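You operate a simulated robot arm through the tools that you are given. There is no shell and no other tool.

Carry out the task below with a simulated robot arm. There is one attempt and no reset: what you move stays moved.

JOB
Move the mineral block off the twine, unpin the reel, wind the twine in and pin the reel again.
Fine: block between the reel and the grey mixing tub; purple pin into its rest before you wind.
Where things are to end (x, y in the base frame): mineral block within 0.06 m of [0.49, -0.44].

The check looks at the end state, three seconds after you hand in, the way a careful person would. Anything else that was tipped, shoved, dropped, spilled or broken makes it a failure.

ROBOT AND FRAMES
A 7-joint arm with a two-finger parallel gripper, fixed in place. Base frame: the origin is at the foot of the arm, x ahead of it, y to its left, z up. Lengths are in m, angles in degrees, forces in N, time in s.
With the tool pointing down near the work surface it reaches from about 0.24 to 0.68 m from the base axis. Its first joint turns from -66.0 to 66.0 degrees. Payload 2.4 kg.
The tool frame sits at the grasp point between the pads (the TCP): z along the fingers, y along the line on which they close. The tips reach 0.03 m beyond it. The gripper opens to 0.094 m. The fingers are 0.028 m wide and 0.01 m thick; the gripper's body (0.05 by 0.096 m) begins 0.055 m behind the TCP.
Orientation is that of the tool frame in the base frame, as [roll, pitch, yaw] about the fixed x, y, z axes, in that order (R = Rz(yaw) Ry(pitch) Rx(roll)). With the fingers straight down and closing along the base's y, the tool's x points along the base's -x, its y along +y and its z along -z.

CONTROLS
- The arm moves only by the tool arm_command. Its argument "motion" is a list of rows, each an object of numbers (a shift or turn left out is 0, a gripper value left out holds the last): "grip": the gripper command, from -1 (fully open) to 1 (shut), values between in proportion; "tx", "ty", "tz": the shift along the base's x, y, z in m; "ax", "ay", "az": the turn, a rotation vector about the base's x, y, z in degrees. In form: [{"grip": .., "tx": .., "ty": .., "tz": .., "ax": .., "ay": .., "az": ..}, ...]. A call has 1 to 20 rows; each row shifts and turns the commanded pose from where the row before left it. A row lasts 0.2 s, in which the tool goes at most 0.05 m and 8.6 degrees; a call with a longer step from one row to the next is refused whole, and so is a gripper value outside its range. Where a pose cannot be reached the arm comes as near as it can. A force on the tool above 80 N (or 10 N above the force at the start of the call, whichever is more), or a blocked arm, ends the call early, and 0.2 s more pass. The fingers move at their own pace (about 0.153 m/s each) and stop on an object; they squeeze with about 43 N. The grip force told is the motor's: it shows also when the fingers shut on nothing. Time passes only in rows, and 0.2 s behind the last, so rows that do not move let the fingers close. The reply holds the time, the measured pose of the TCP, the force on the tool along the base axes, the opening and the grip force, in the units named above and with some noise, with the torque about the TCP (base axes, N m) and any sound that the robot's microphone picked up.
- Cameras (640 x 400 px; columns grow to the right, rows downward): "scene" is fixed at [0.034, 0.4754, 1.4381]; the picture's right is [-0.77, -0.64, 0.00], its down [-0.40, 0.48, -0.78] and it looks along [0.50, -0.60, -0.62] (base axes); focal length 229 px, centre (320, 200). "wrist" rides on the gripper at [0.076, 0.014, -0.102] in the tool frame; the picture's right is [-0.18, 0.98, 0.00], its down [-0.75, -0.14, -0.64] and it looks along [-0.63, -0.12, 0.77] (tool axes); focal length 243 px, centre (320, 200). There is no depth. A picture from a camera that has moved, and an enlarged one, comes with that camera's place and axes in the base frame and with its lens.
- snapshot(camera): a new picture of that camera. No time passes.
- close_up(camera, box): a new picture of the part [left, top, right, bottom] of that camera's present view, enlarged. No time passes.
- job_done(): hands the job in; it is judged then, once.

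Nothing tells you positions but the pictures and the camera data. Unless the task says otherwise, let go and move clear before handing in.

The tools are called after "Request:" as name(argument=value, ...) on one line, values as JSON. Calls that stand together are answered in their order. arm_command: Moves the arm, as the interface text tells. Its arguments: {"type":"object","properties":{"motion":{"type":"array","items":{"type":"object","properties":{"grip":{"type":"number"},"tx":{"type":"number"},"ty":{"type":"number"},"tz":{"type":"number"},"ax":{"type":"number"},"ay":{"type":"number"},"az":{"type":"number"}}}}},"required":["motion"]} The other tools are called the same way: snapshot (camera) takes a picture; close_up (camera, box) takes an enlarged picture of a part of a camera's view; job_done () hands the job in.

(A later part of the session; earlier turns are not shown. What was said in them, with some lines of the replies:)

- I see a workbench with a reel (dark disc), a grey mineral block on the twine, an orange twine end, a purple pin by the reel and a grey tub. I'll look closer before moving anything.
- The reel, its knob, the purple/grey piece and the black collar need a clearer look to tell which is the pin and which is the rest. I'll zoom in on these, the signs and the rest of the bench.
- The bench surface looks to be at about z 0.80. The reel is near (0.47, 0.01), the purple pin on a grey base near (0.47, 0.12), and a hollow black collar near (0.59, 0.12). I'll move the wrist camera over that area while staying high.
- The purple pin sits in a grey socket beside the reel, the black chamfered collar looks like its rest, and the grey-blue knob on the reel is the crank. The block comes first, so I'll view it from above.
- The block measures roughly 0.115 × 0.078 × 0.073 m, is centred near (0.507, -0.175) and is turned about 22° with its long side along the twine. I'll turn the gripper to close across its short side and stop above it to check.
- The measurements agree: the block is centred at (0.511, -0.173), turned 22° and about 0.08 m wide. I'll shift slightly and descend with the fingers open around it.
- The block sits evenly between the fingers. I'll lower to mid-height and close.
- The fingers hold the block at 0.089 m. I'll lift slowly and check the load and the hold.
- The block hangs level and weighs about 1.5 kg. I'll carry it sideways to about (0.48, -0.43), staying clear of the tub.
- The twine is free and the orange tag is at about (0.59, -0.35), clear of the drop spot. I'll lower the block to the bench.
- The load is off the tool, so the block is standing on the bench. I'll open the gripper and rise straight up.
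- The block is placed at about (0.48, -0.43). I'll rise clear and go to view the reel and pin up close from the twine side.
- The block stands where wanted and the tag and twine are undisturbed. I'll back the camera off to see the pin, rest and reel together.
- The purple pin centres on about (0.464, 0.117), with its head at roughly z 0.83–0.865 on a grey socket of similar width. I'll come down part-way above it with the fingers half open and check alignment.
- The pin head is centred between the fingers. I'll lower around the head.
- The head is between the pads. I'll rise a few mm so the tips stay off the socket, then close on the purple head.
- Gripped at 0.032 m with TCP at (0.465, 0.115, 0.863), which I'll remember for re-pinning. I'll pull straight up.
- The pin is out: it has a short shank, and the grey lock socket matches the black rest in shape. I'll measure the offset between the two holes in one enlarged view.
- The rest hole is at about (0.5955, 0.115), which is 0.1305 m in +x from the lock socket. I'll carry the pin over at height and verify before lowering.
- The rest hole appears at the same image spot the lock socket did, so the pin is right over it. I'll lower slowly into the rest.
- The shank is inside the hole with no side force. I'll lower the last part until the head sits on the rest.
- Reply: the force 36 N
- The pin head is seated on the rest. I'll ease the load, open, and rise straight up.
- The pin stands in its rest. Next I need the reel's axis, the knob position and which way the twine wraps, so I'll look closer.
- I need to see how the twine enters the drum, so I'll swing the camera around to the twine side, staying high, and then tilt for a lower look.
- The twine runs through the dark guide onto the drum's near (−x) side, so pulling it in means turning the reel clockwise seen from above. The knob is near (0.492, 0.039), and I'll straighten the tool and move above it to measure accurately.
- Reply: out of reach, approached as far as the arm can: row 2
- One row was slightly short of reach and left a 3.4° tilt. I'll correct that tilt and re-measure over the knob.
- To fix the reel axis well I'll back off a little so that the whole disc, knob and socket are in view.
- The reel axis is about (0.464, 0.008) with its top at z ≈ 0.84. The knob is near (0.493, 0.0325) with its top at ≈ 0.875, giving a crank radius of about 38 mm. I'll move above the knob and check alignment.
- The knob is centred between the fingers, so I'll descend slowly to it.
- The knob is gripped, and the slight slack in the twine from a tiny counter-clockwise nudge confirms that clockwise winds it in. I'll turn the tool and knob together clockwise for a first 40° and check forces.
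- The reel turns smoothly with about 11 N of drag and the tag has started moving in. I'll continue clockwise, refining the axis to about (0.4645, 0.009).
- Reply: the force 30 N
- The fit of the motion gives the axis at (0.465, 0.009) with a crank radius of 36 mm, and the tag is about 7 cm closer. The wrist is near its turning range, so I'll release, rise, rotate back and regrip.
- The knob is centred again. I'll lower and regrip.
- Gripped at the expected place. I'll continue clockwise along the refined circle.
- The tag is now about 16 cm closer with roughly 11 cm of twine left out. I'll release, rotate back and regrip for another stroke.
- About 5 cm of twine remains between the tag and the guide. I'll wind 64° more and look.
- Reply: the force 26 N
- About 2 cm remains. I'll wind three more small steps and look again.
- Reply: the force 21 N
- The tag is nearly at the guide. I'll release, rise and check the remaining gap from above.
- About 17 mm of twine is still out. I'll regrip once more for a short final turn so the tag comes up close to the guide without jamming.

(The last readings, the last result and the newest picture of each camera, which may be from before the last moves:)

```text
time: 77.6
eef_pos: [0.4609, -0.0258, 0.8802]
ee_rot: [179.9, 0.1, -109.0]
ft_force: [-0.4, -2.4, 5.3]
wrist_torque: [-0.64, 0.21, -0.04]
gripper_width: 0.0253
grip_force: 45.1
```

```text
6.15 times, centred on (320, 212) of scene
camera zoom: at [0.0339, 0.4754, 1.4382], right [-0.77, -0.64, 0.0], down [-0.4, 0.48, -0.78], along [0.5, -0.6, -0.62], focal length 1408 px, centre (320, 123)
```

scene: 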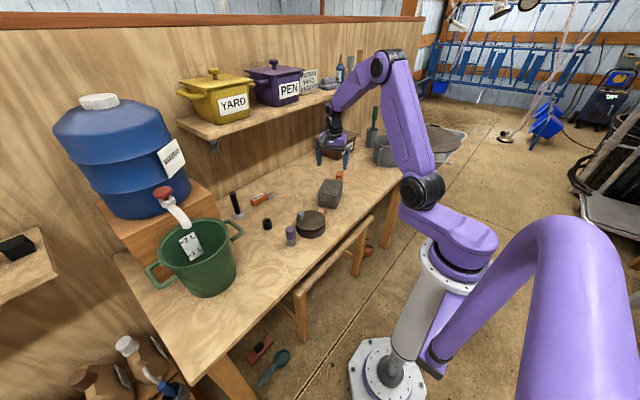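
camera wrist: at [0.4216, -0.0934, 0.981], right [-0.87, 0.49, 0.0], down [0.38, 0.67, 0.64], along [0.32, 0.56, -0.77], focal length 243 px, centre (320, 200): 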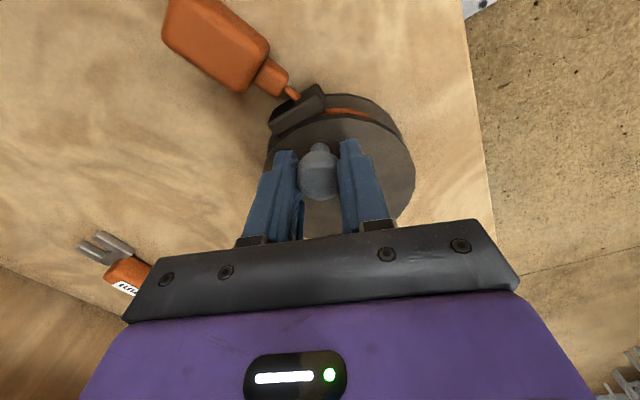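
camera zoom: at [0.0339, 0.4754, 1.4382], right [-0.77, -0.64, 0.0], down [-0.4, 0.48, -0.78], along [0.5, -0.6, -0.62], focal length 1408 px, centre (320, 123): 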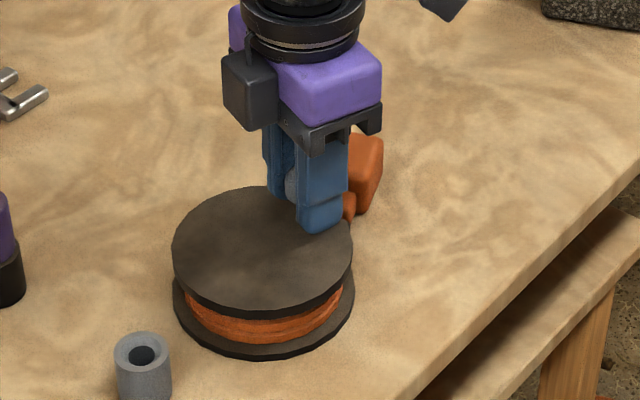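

Request:
close_up(camera="wrist", box=[220, 50, 360, 150])

```text
4.00 times, centred on (290, 100) of wrist
camera zoom: at [0.4216, -0.0934, 0.981], right [-0.87, 0.49, 0.0], down [0.38, 0.67, 0.64], along [0.32, 0.56, -0.77], focal length 970 px, centre (440, 600)
```

zoom: 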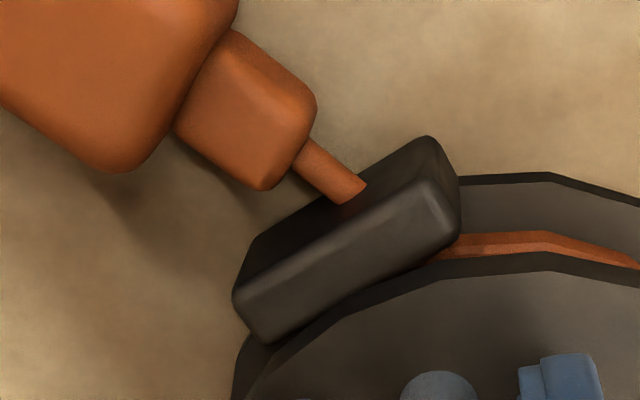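

About 1 cm remains; one more 8° step leaves only a few millimetres, and then I release and rise.

Request:
arm_command(motion=[{"tx": -0.00484, "ty": 0.00124, "az": -8}, {}])

Request:
close_up(camera="wrist", box=[220, 50, 360, 150])

```text
time: 78.2
eef_pos: [0.4542, -0.0236, 0.8784]
ee_rot: [179.9, 0.1, -117.0]
ft_force: [5.2, -3.5, -7.0]
wrist_torque: [-0.23, -0.11, -0.24]
gripper_width: 0.0251
grip_force: 45.0
```

```text
4.00 times, centred on (290, 100) of wrist
camera zoom: at [0.4076, -0.0864, 0.9809], right [-0.79, 0.61, 0.0], down [0.47, 0.61, 0.64], along [0.39, 0.51, -0.77], focal length 970 px, centre (440, 600)
```

zoom: 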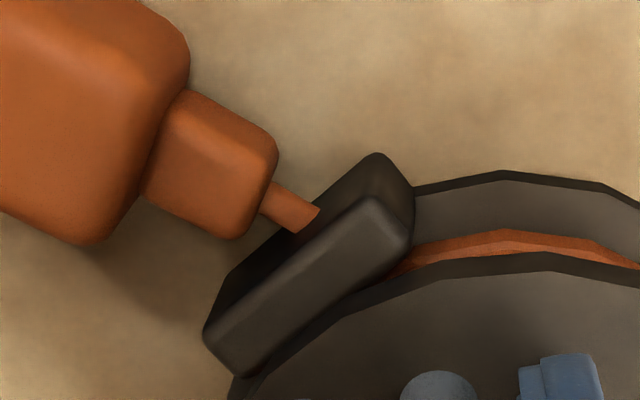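

Only a few millimetres of twine remain outside the guide. I'll release the knob, rise, and go back over the purple pin in its rest with the same tool angle as before.

Request:
arm_command(motion=[{"grip": -0.1}, {}, {"tz": 0.025}, {"tz": 0.03}, {"tz": 0.03, "az": -8.3}, {"tx": 0.0117, "ty": 0.0116, "az": -8.3}, {"tx": 0.0117, "ty": 0.0116, "az": -8.3}, {"tx": 0.0117, "ty": 0.0116, "az": -8.3}, {"tx": 0.0117, "ty": 0.0116, "az": -8.3}, {"tx": 0.0117, "ty": 0.0116, "az": -8.3}, {"tx": 0.0117, "ty": 0.0116, "az": -8.3}, {"tx": 0.0117, "ty": 0.0116, "az": -8.3}, {"tx": 0.0117, "ty": 0.0116, "az": -8.3}, {"tx": 0.0117, "ty": 0.0116, "az": -8.3}, {"tx": 0.0117, "ty": 0.0116, "az": -8.3}, {"tx": 0.0117, "ty": 0.0116, "az": -8.3}, {"tx": 0.0117, "ty": 0.0116, "az": -8.3, "grip": -0.3}, {}, {}])

Request:
snapshot(camera="wrist")

Request:
close_up(camera="scene", box=[230, 170, 360, 250])

```text
time: 82.2
eef_pos: [0.5966, 0.1139, 0.9626]
ee_rot: [179.9, 0.0, 135.2]
ft_force: [1.0, -0.4, 0.5]
wrist_torque: [0.03, 0.02, 0.02]
gripper_width: 0.0607
grip_force: 0.0
```

```text
taken
camera wrist: at [0.552, 0.1775, 1.0653], right [0.82, 0.57, 0.0], down [0.43, -0.63, 0.64], along [0.37, -0.53, -0.77], focal length 243 px, centre (320, 200)
```

wrist: 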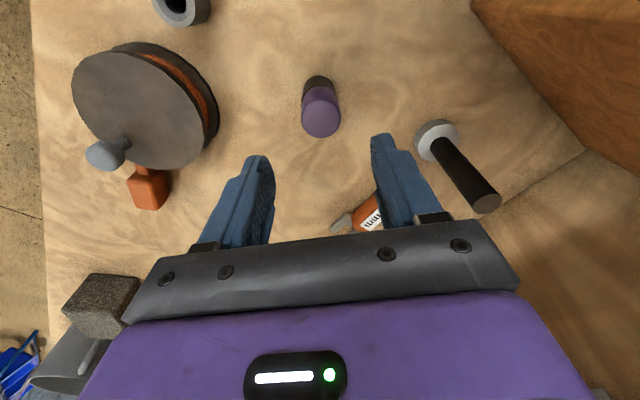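

```text
4.92 times, centred on (295, 210) of scene
camera zoom: at [0.034, 0.4754, 1.4381], right [-0.77, -0.64, 0.0], down [-0.4, 0.48, -0.78], along [0.5, -0.6, -0.62], focal length 1126 px, centre (443, 151)
```

zoom: 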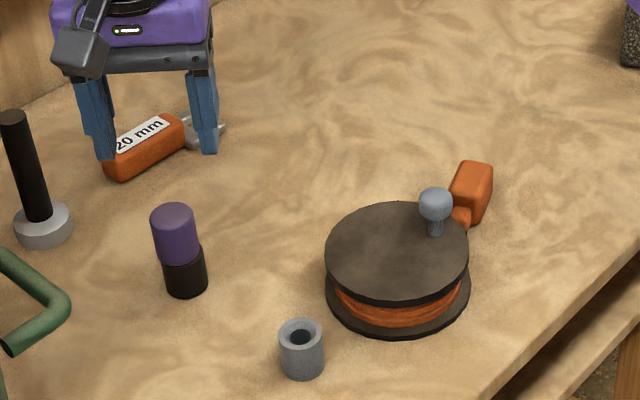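

The reel is fully wound and the pin stands below the gripper. I'll descend onto the head.

Request:
arm_command(motion=[{"tx": -0.001, "ty": 0.001, "tz": -0.03}, {"tz": -0.03}, {"tz": -0.02}, {"tz": -0.012}, {}])

Request:
snapshot(camera="wrist")

```text
time: 83.4
eef_pos: [0.5974, 0.117, 0.8715]
ee_rot: [179.8, -0.1, 135.3]
ft_force: [0.2, 0.5, -0.4]
wrist_torque: [0.0, 0.0, 0.0]
gripper_width: 0.0613
grip_force: 0.1
```

```text
taken
camera wrist: at [0.5518, 0.1794, 0.974], right [0.82, 0.57, 0.0], down [0.43, -0.63, 0.64], along [0.37, -0.53, -0.77], focal length 243 px, centre (320, 200)
```

wrist: 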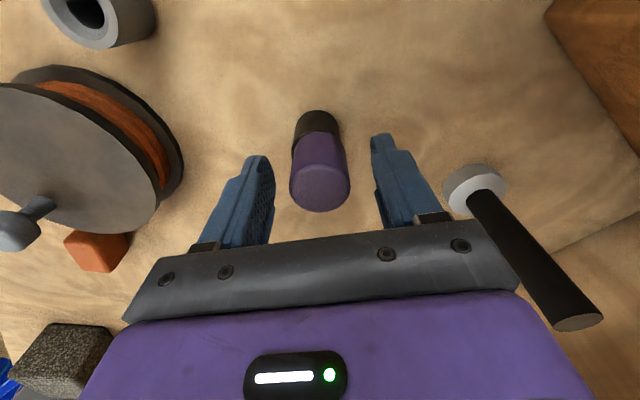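

Request:
arm_command(motion=[{"tz": -0.007}, {}, {"grip": 1}, {"grip": 1}, {"grip": 1}])

Request:
snapshot(camera="wrist")

```text
time: 84.6
eef_pos: [0.5949, 0.1166, 0.8654]
ee_rot: [179.9, 0.0, 135.3]
ft_force: [0.6, -0.3, -0.9]
wrist_torque: [0.02, -0.03, 0.02]
gripper_width: 0.0313
grip_force: 43.0
```

```text
taken
camera wrist: at [0.5512, 0.1789, 0.967], right [0.82, 0.57, 0.0], down [0.43, -0.63, 0.64], along [0.37, -0.53, -0.77], focal length 243 px, centre (320, 200)
```

wrist: 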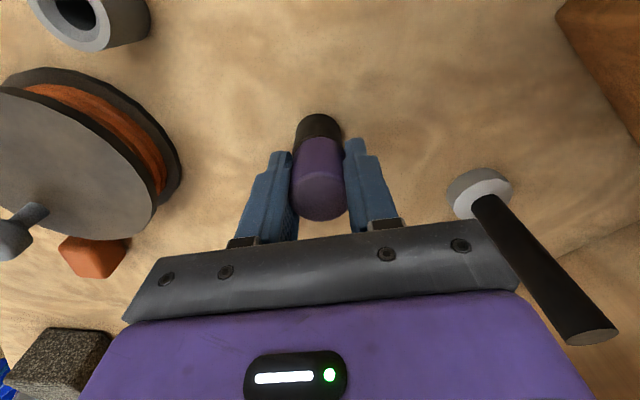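

Gripped with no side force. I'll lift the pin straight out of the rest.

Request:
arm_command(motion=[{"tz": 0.01}, {"tz": 0.01}, {"tz": 0.02}, {"tz": 0.02}, {"tz": 0.02}, {}, {}])

Request:
close_up(camera="wrist", box=[240, 70, 400, 190])

Request:
close_up(camera="scene", box=[230, 170, 340, 250])

```text
time: 86.2
eef_pos: [0.594, 0.1153, 0.9456]
ee_rot: [179.9, 0.0, 135.1]
ft_force: [-0.1, -0.1, -0.5]
wrist_torque: [0.02, -0.01, 0.04]
gripper_width: 0.031
grip_force: 42.9
```

```text
3.33 times, centred on (320, 130) of wrist
camera zoom: at [0.5495, 0.1782, 1.0477], right [0.82, 0.57, 0.0], down [0.43, -0.63, 0.64], along [0.37, -0.53, -0.77], focal length 809 px, centre (320, 433)
```

zoom: 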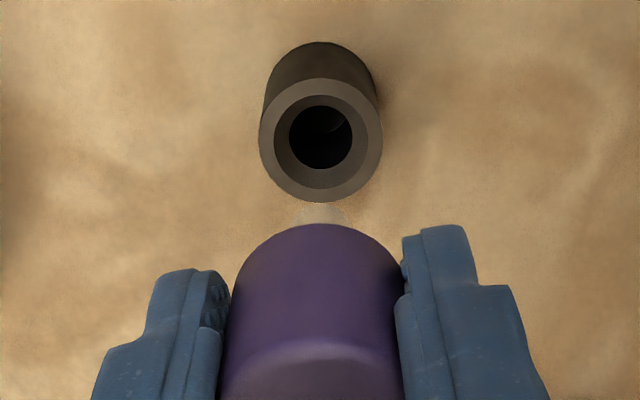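

```text
5.00 times, centred on (285, 210) of scene
camera zoom: at [0.034, 0.4754, 1.4381], right [-0.77, -0.64, 0.0], down [-0.4, 0.48, -0.78], along [0.5, -0.6, -0.62], focal length 1144 px, centre (495, 150)
```

zoom: 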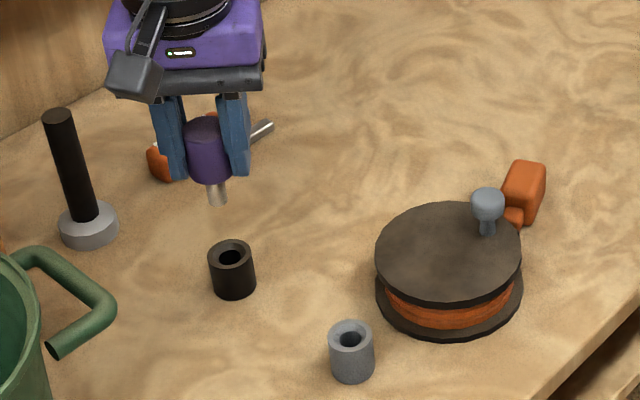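

The pin hangs straight. I'll carry it back by the same offset to above the grey lock socket and compare the picture.

Request:
arm_command(motion=[{"tx": -0.03}, {"tx": -0.035}, {"tx": -0.035}, {"tx": -0.0305, "ty": 0.0004}, {}, {}])

Request:
close_up(camera="wrist", box=[240, 70, 400, 190])

Request:
close_up(camera="scene", box=[230, 170, 340, 250])

```text
time: 87.6
eef_pos: [0.4639, 0.1172, 0.9457]
ee_rot: [179.9, 0.0, 135.1]
ft_force: [0.3, 0.6, -0.8]
wrist_torque: [0.02, -0.02, -0.01]
gripper_width: 0.0312
grip_force: 42.6
```

```text
3.33 times, centred on (320, 130) of wrist
camera zoom: at [0.4199, 0.1791, 1.0472], right [0.82, 0.57, 0.0], down [0.43, -0.63, 0.64], along [0.37, -0.53, -0.77], focal length 809 px, centre (320, 433)
```

zoom: 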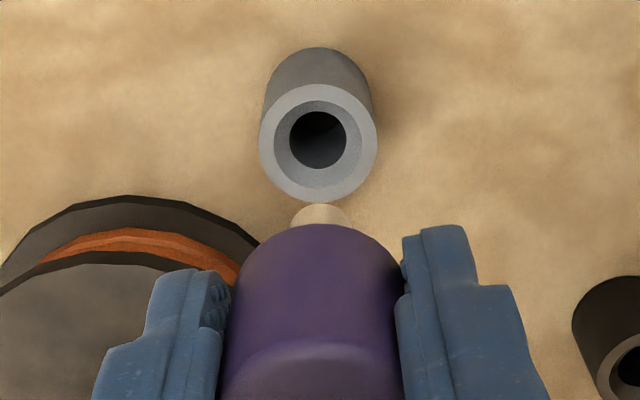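

```text
5.00 times, centred on (285, 210) of scene
camera zoom: at [0.034, 0.4754, 1.4381], right [-0.77, -0.64, 0.0], down [-0.4, 0.48, -0.78], along [0.5, -0.6, -0.62], focal length 1144 px, centre (495, 150)
```

zoom: 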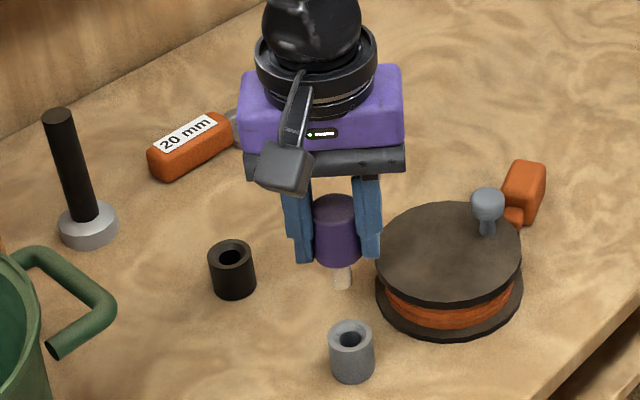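

The lock socket appears within about 0.7 mm of where the rest did. I'll apply a small correction and lower the pin slowly.

Request:
arm_command(motion=[{"ty": -0.0008, "tz": -0.02}, {"tz": -0.02}, {"tz": -0.01}, {"tz": -0.006}, {"tz": -0.006}, {}])

Request:
close_up(camera="scene", box=[250, 180, 340, 250])

Request:
close_up(camera="wrist", box=[240, 70, 400, 190])

```text
time: 89.0
eef_pos: [0.4637, 0.1163, 0.8832]
ee_rot: [180.0, 0.0, 135.3]
ft_force: [0.4, 0.7, -0.6]
wrist_torque: [-0.01, 0.01, -0.03]
gripper_width: 0.0311
grip_force: 43.2
```

```text
5.71 times, centred on (295, 215) of scene
camera zoom: at [0.034, 0.4754, 1.4381], right [-0.77, -0.64, 0.0], down [-0.4, 0.48, -0.78], along [0.5, -0.6, -0.62], focal length 1308 px, centre (463, 114)
```

zoom: 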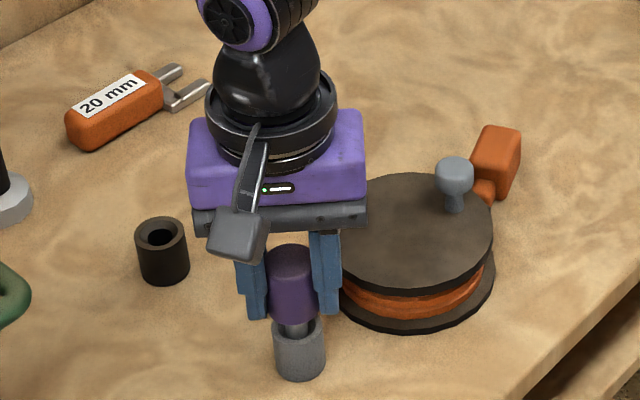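

```text
3.33 times, centred on (320, 130) of wrist
camera zoom: at [0.4193, 0.1788, 0.9844], right [0.82, 0.57, 0.0], down [0.43, -0.63, 0.64], along [0.37, -0.53, -0.77], focal length 809 px, centre (320, 433)
```

zoom: 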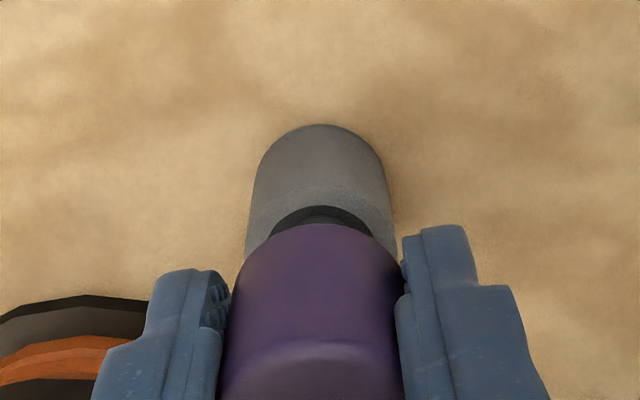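

The shank is in the socket mouth with almost no force. I'll lower the rest of the way until it seats.

Request:
arm_command(motion=[{"tz": -0.005}, {"tz": -0.005}, {"tz": -0.004}, {"tz": -0.003}, {}])

Request:
close_up(camera="scene", box=[250, 180, 340, 250])

```text
time: 90.2
eef_pos: [0.4641, 0.1154, 0.865]
ee_rot: [179.9, 0.1, 135.2]
ft_force: [1.4, 0.6, -0.8]
wrist_torque: [-0.02, -0.01, -0.01]
gripper_width: 0.0309
grip_force: 43.3
```

```text
5.71 times, centred on (295, 215) of scene
camera zoom: at [0.034, 0.4754, 1.4381], right [-0.77, -0.64, 0.0], down [-0.4, 0.48, -0.78], along [0.5, -0.6, -0.62], focal length 1308 px, centre (463, 114)
```

zoom: 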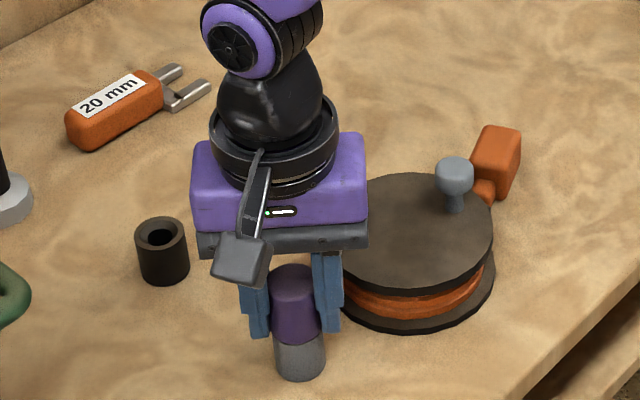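

Request:
arm_command(motion=[{"tz": -0.001}, {"tz": -0.001}, {}])

```text
time: 91.0
eef_pos: [0.4642, 0.1162, 0.8667]
ee_rot: [179.8, 0.1, 135.2]
ft_force: [-5.5, -1.1, 31.8]
wrist_torque: [-0.15, 0.43, 0.0]
gripper_width: 0.0312
grip_force: 43.1
```

There is now about 32 N of seating force. I'll look closely for any gap between the head and the socket before releasing.

Request:
close_up(camera="scene", box=[280, 215, 310, 245])

Request:
close_up(camera="wrist", box=[280, 100, 370, 230])

```text
13.33 times, centred on (295, 230) of scene
camera zoom: at [0.0334, 0.4753, 1.4382], right [-0.77, -0.64, 0.0], down [-0.4, 0.48, -0.78], along [0.5, -0.6, -0.62], focal length 3051 px, centre (653, -200)
```

zoom: 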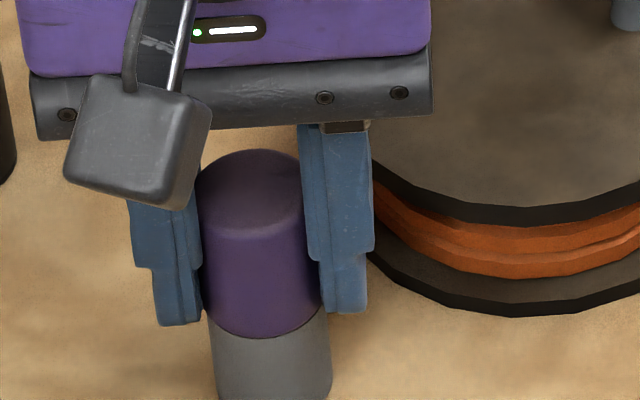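

```text
3.08 times, centred on (325, 165) of wrist
camera zoom: at [0.4194, 0.1784, 0.9667], right [0.82, 0.57, 0.0], down [0.43, -0.63, 0.64], along [0.37, -0.53, -0.77], focal length 746 px, centre (305, 308)
```

zoom: 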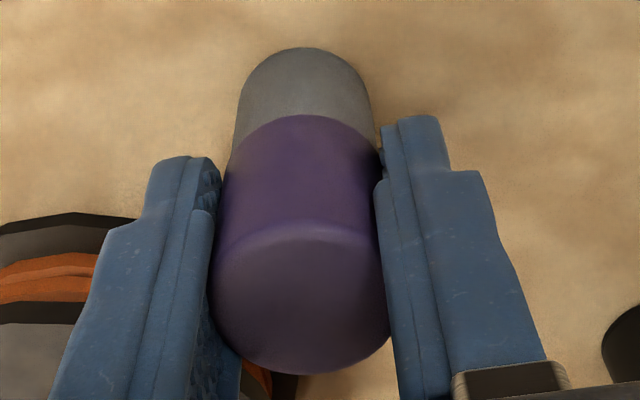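

No gap is visible and the head sits as low as it did at the start, so the pin is seated. I'll ease off, open and rise straight up.

Request:
arm_command(motion=[{"tz": 0.001}, {"grip": -0.3}, {}, {"tz": 0.01}, {"tz": 0.02}, {"tz": 0.03}, {"tz": 0.04}, {"tz": 0.04}, {}])

Request:
snapshot(camera="wrist")

Request:
close_up(camera="scene", box=[230, 170, 360, 250])

```text
time: 93.0
eef_pos: [0.4616, 0.1136, 1.0048]
ee_rot: [179.8, 0.0, 135.2]
ft_force: [0.3, 0.1, -0.8]
wrist_torque: [-0.04, 0.02, 0.0]
gripper_width: 0.061
grip_force: 0.1
```

```text
taken
camera wrist: at [0.4177, 0.1778, 1.1068], right [0.82, 0.57, 0.0], down [0.43, -0.63, 0.64], along [0.37, -0.53, -0.77], focal length 243 px, centre (320, 200)
```

wrist: 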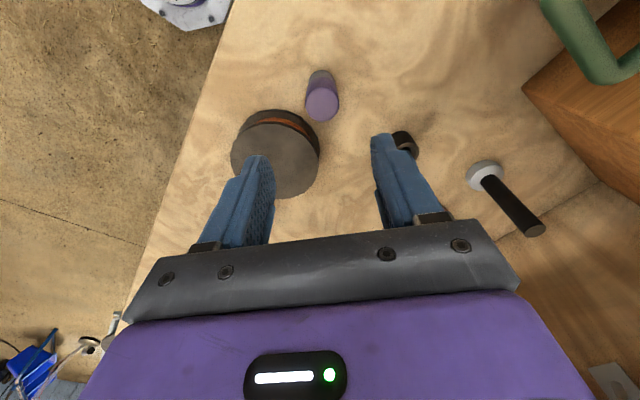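

```text
4.92 times, centred on (295, 210) of scene
camera zoom: at [0.034, 0.4754, 1.4381], right [-0.77, -0.64, 0.0], down [-0.4, 0.48, -0.78], along [0.5, -0.6, -0.62], focal length 1126 px, centre (443, 151)
```

zoom: 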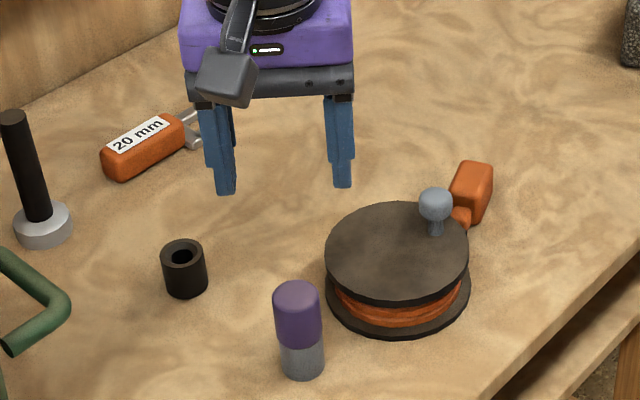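

The pin is upright in the grey lock socket and the tag is at the guide. I'll raise the arm clear and do a last check of the whole bench.

Request:
arm_command(motion=[{"tz": 0.04}, {"tz": 0.04}, {"tx": -0.03, "ty": -0.03, "tz": 0.02}, {"tx": -0.03, "ty": -0.04, "tz": 0.01}, {"tx": -0.03, "ty": -0.04}, {"tx": -0.03, "ty": -0.04}, {"tx": -0.02, "ty": -0.04}, {}])

Request:
snapshot(camera="scene")

Request:
close_up(camera="scene", box=[280, 200, 330, 250])

Request:
close_up(camera="scene", box=[220, 110, 440, 250])

```text
refused: row 4 steps farther than a row can; nothing moved
```

```text
taken
```

scene: 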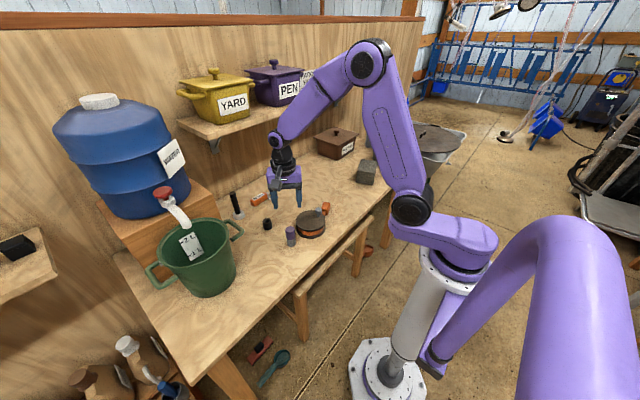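

```text
8.00 times, centred on (305, 225) of scene
camera zoom: at [0.034, 0.4754, 1.4381], right [-0.77, -0.64, 0.0], down [-0.4, 0.48, -0.78], along [0.5, -0.6, -0.62], focal length 1830 px, centre (440, 0)
```

zoom: 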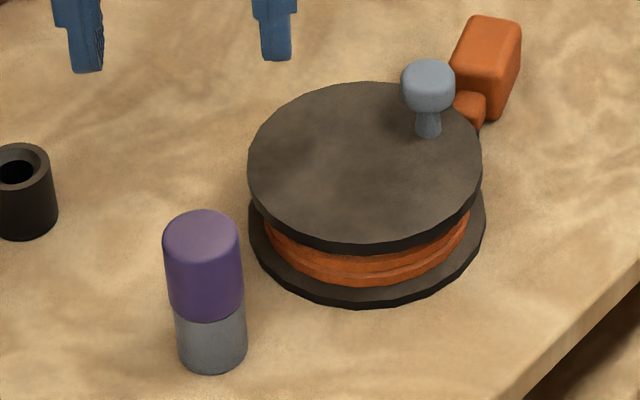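

```text
2.86 times, centred on (330, 180) of scene
camera zoom: at [0.034, 0.4754, 1.4381], right [-0.77, -0.64, 0.0], down [-0.4, 0.48, -0.78], along [0.5, -0.6, -0.62], focal length 654 px, centre (291, 257)
```

zoom: 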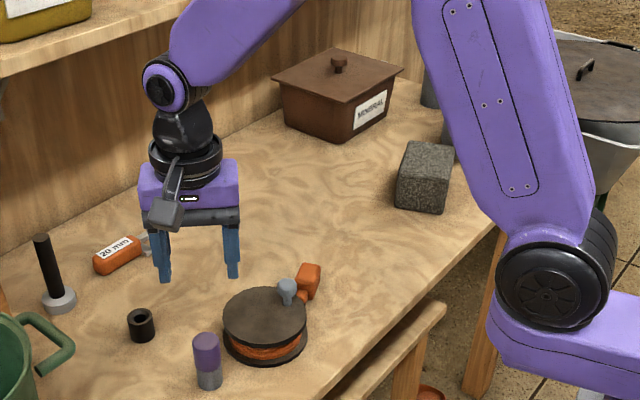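

The pin matches its starting picture exactly, so it is seated. The retreat was refused for one over-long step, so I'll retry with shorter steps.

Request:
arm_command(motion=[{"tz": 0.04}, {"tz": 0.04}, {"tx": -0.025, "ty": -0.03, "tz": 0.02}, {"tx": -0.025, "ty": -0.035, "tz": 0.01}, {"tx": -0.025, "ty": -0.035}, {"tx": -0.025, "ty": -0.035}, {"tx": -0.02, "ty": -0.035}, {}])

Request:
snapshot(camera="scene")

Request:
close_up(camera="scene", box=[220, 110, 440, 250])

Request:
snapshot(camera="wrist")

```text
time: 94.8
eef_pos: [0.3423, -0.0532, 1.1133]
ee_rot: [179.9, 0.0, 135.2]
ft_force: [-1.4, 0.3, -0.5]
wrist_torque: [0.03, -0.05, -0.01]
gripper_width: 0.0611
grip_force: 0.1
```

```text
taken
```

scene: 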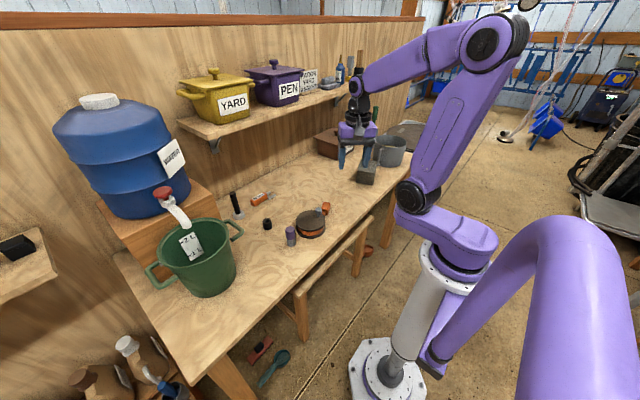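

```text
2.86 times, centred on (330, 180) of scene
camera zoom: at [0.034, 0.4754, 1.4381], right [-0.77, -0.64, 0.0], down [-0.4, 0.48, -0.78], along [0.5, -0.6, -0.62], focal length 654 px, centre (291, 257)
```

zoom: 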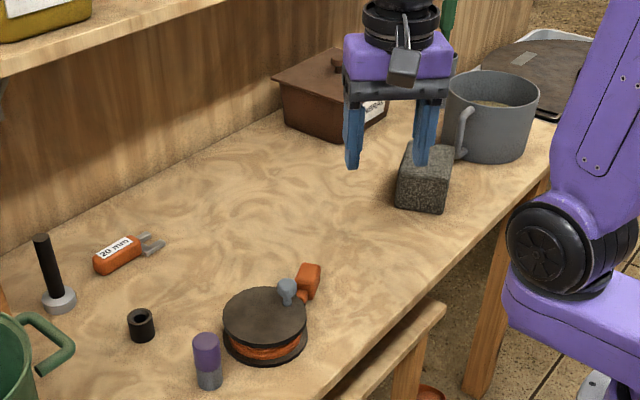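

```text
taken
camera wrist: at [0.2981, 0.009, 1.2157], right [0.82, 0.57, 0.0], down [0.43, -0.63, 0.64], along [0.37, -0.53, -0.77], focal length 243 px, centre (320, 200)
```

wrist: 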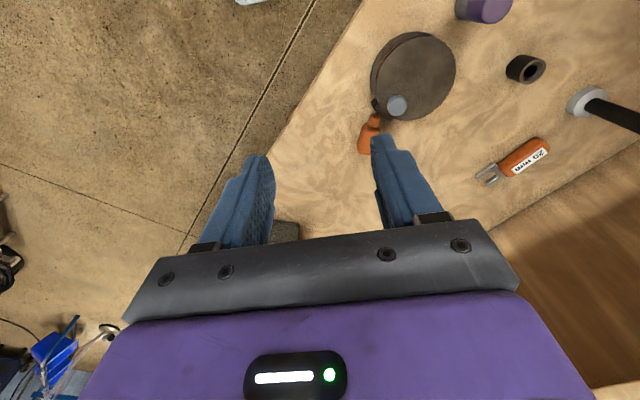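

The block stands between the reel and the grey tub at about (0.48, -0.43). The twine is wound in with the tag at the guide, the purple pin is back in the lock socket, nothing else was disturbed and the arm is clear. I'm handing in the job.

Request:
job_done()

```text
The job is handed in.
```

The job is finished and handed in; I haven't been told the result of the check.

- **Mineral block:** it stands on the bench at about (0.48, -0.43), between the reel and the grey tub. That is roughly 0.014 m from the target, well inside the 0.06 m allowed.
- **Purple pin:** I pulled it from the grey lock socket and set it in the black rest before winding. It is back in the lock socket, with no visible gap and looking the same as in the first pictures.
- **Twine:** I wound it in clockwise until the orange tag was almost at the guide. About 7 mm of twine is still outside; I stopped there so the tag would not jam against the guide.

In the last pictures nothing else on the bench had moved. The gripper is open and clear of everything.
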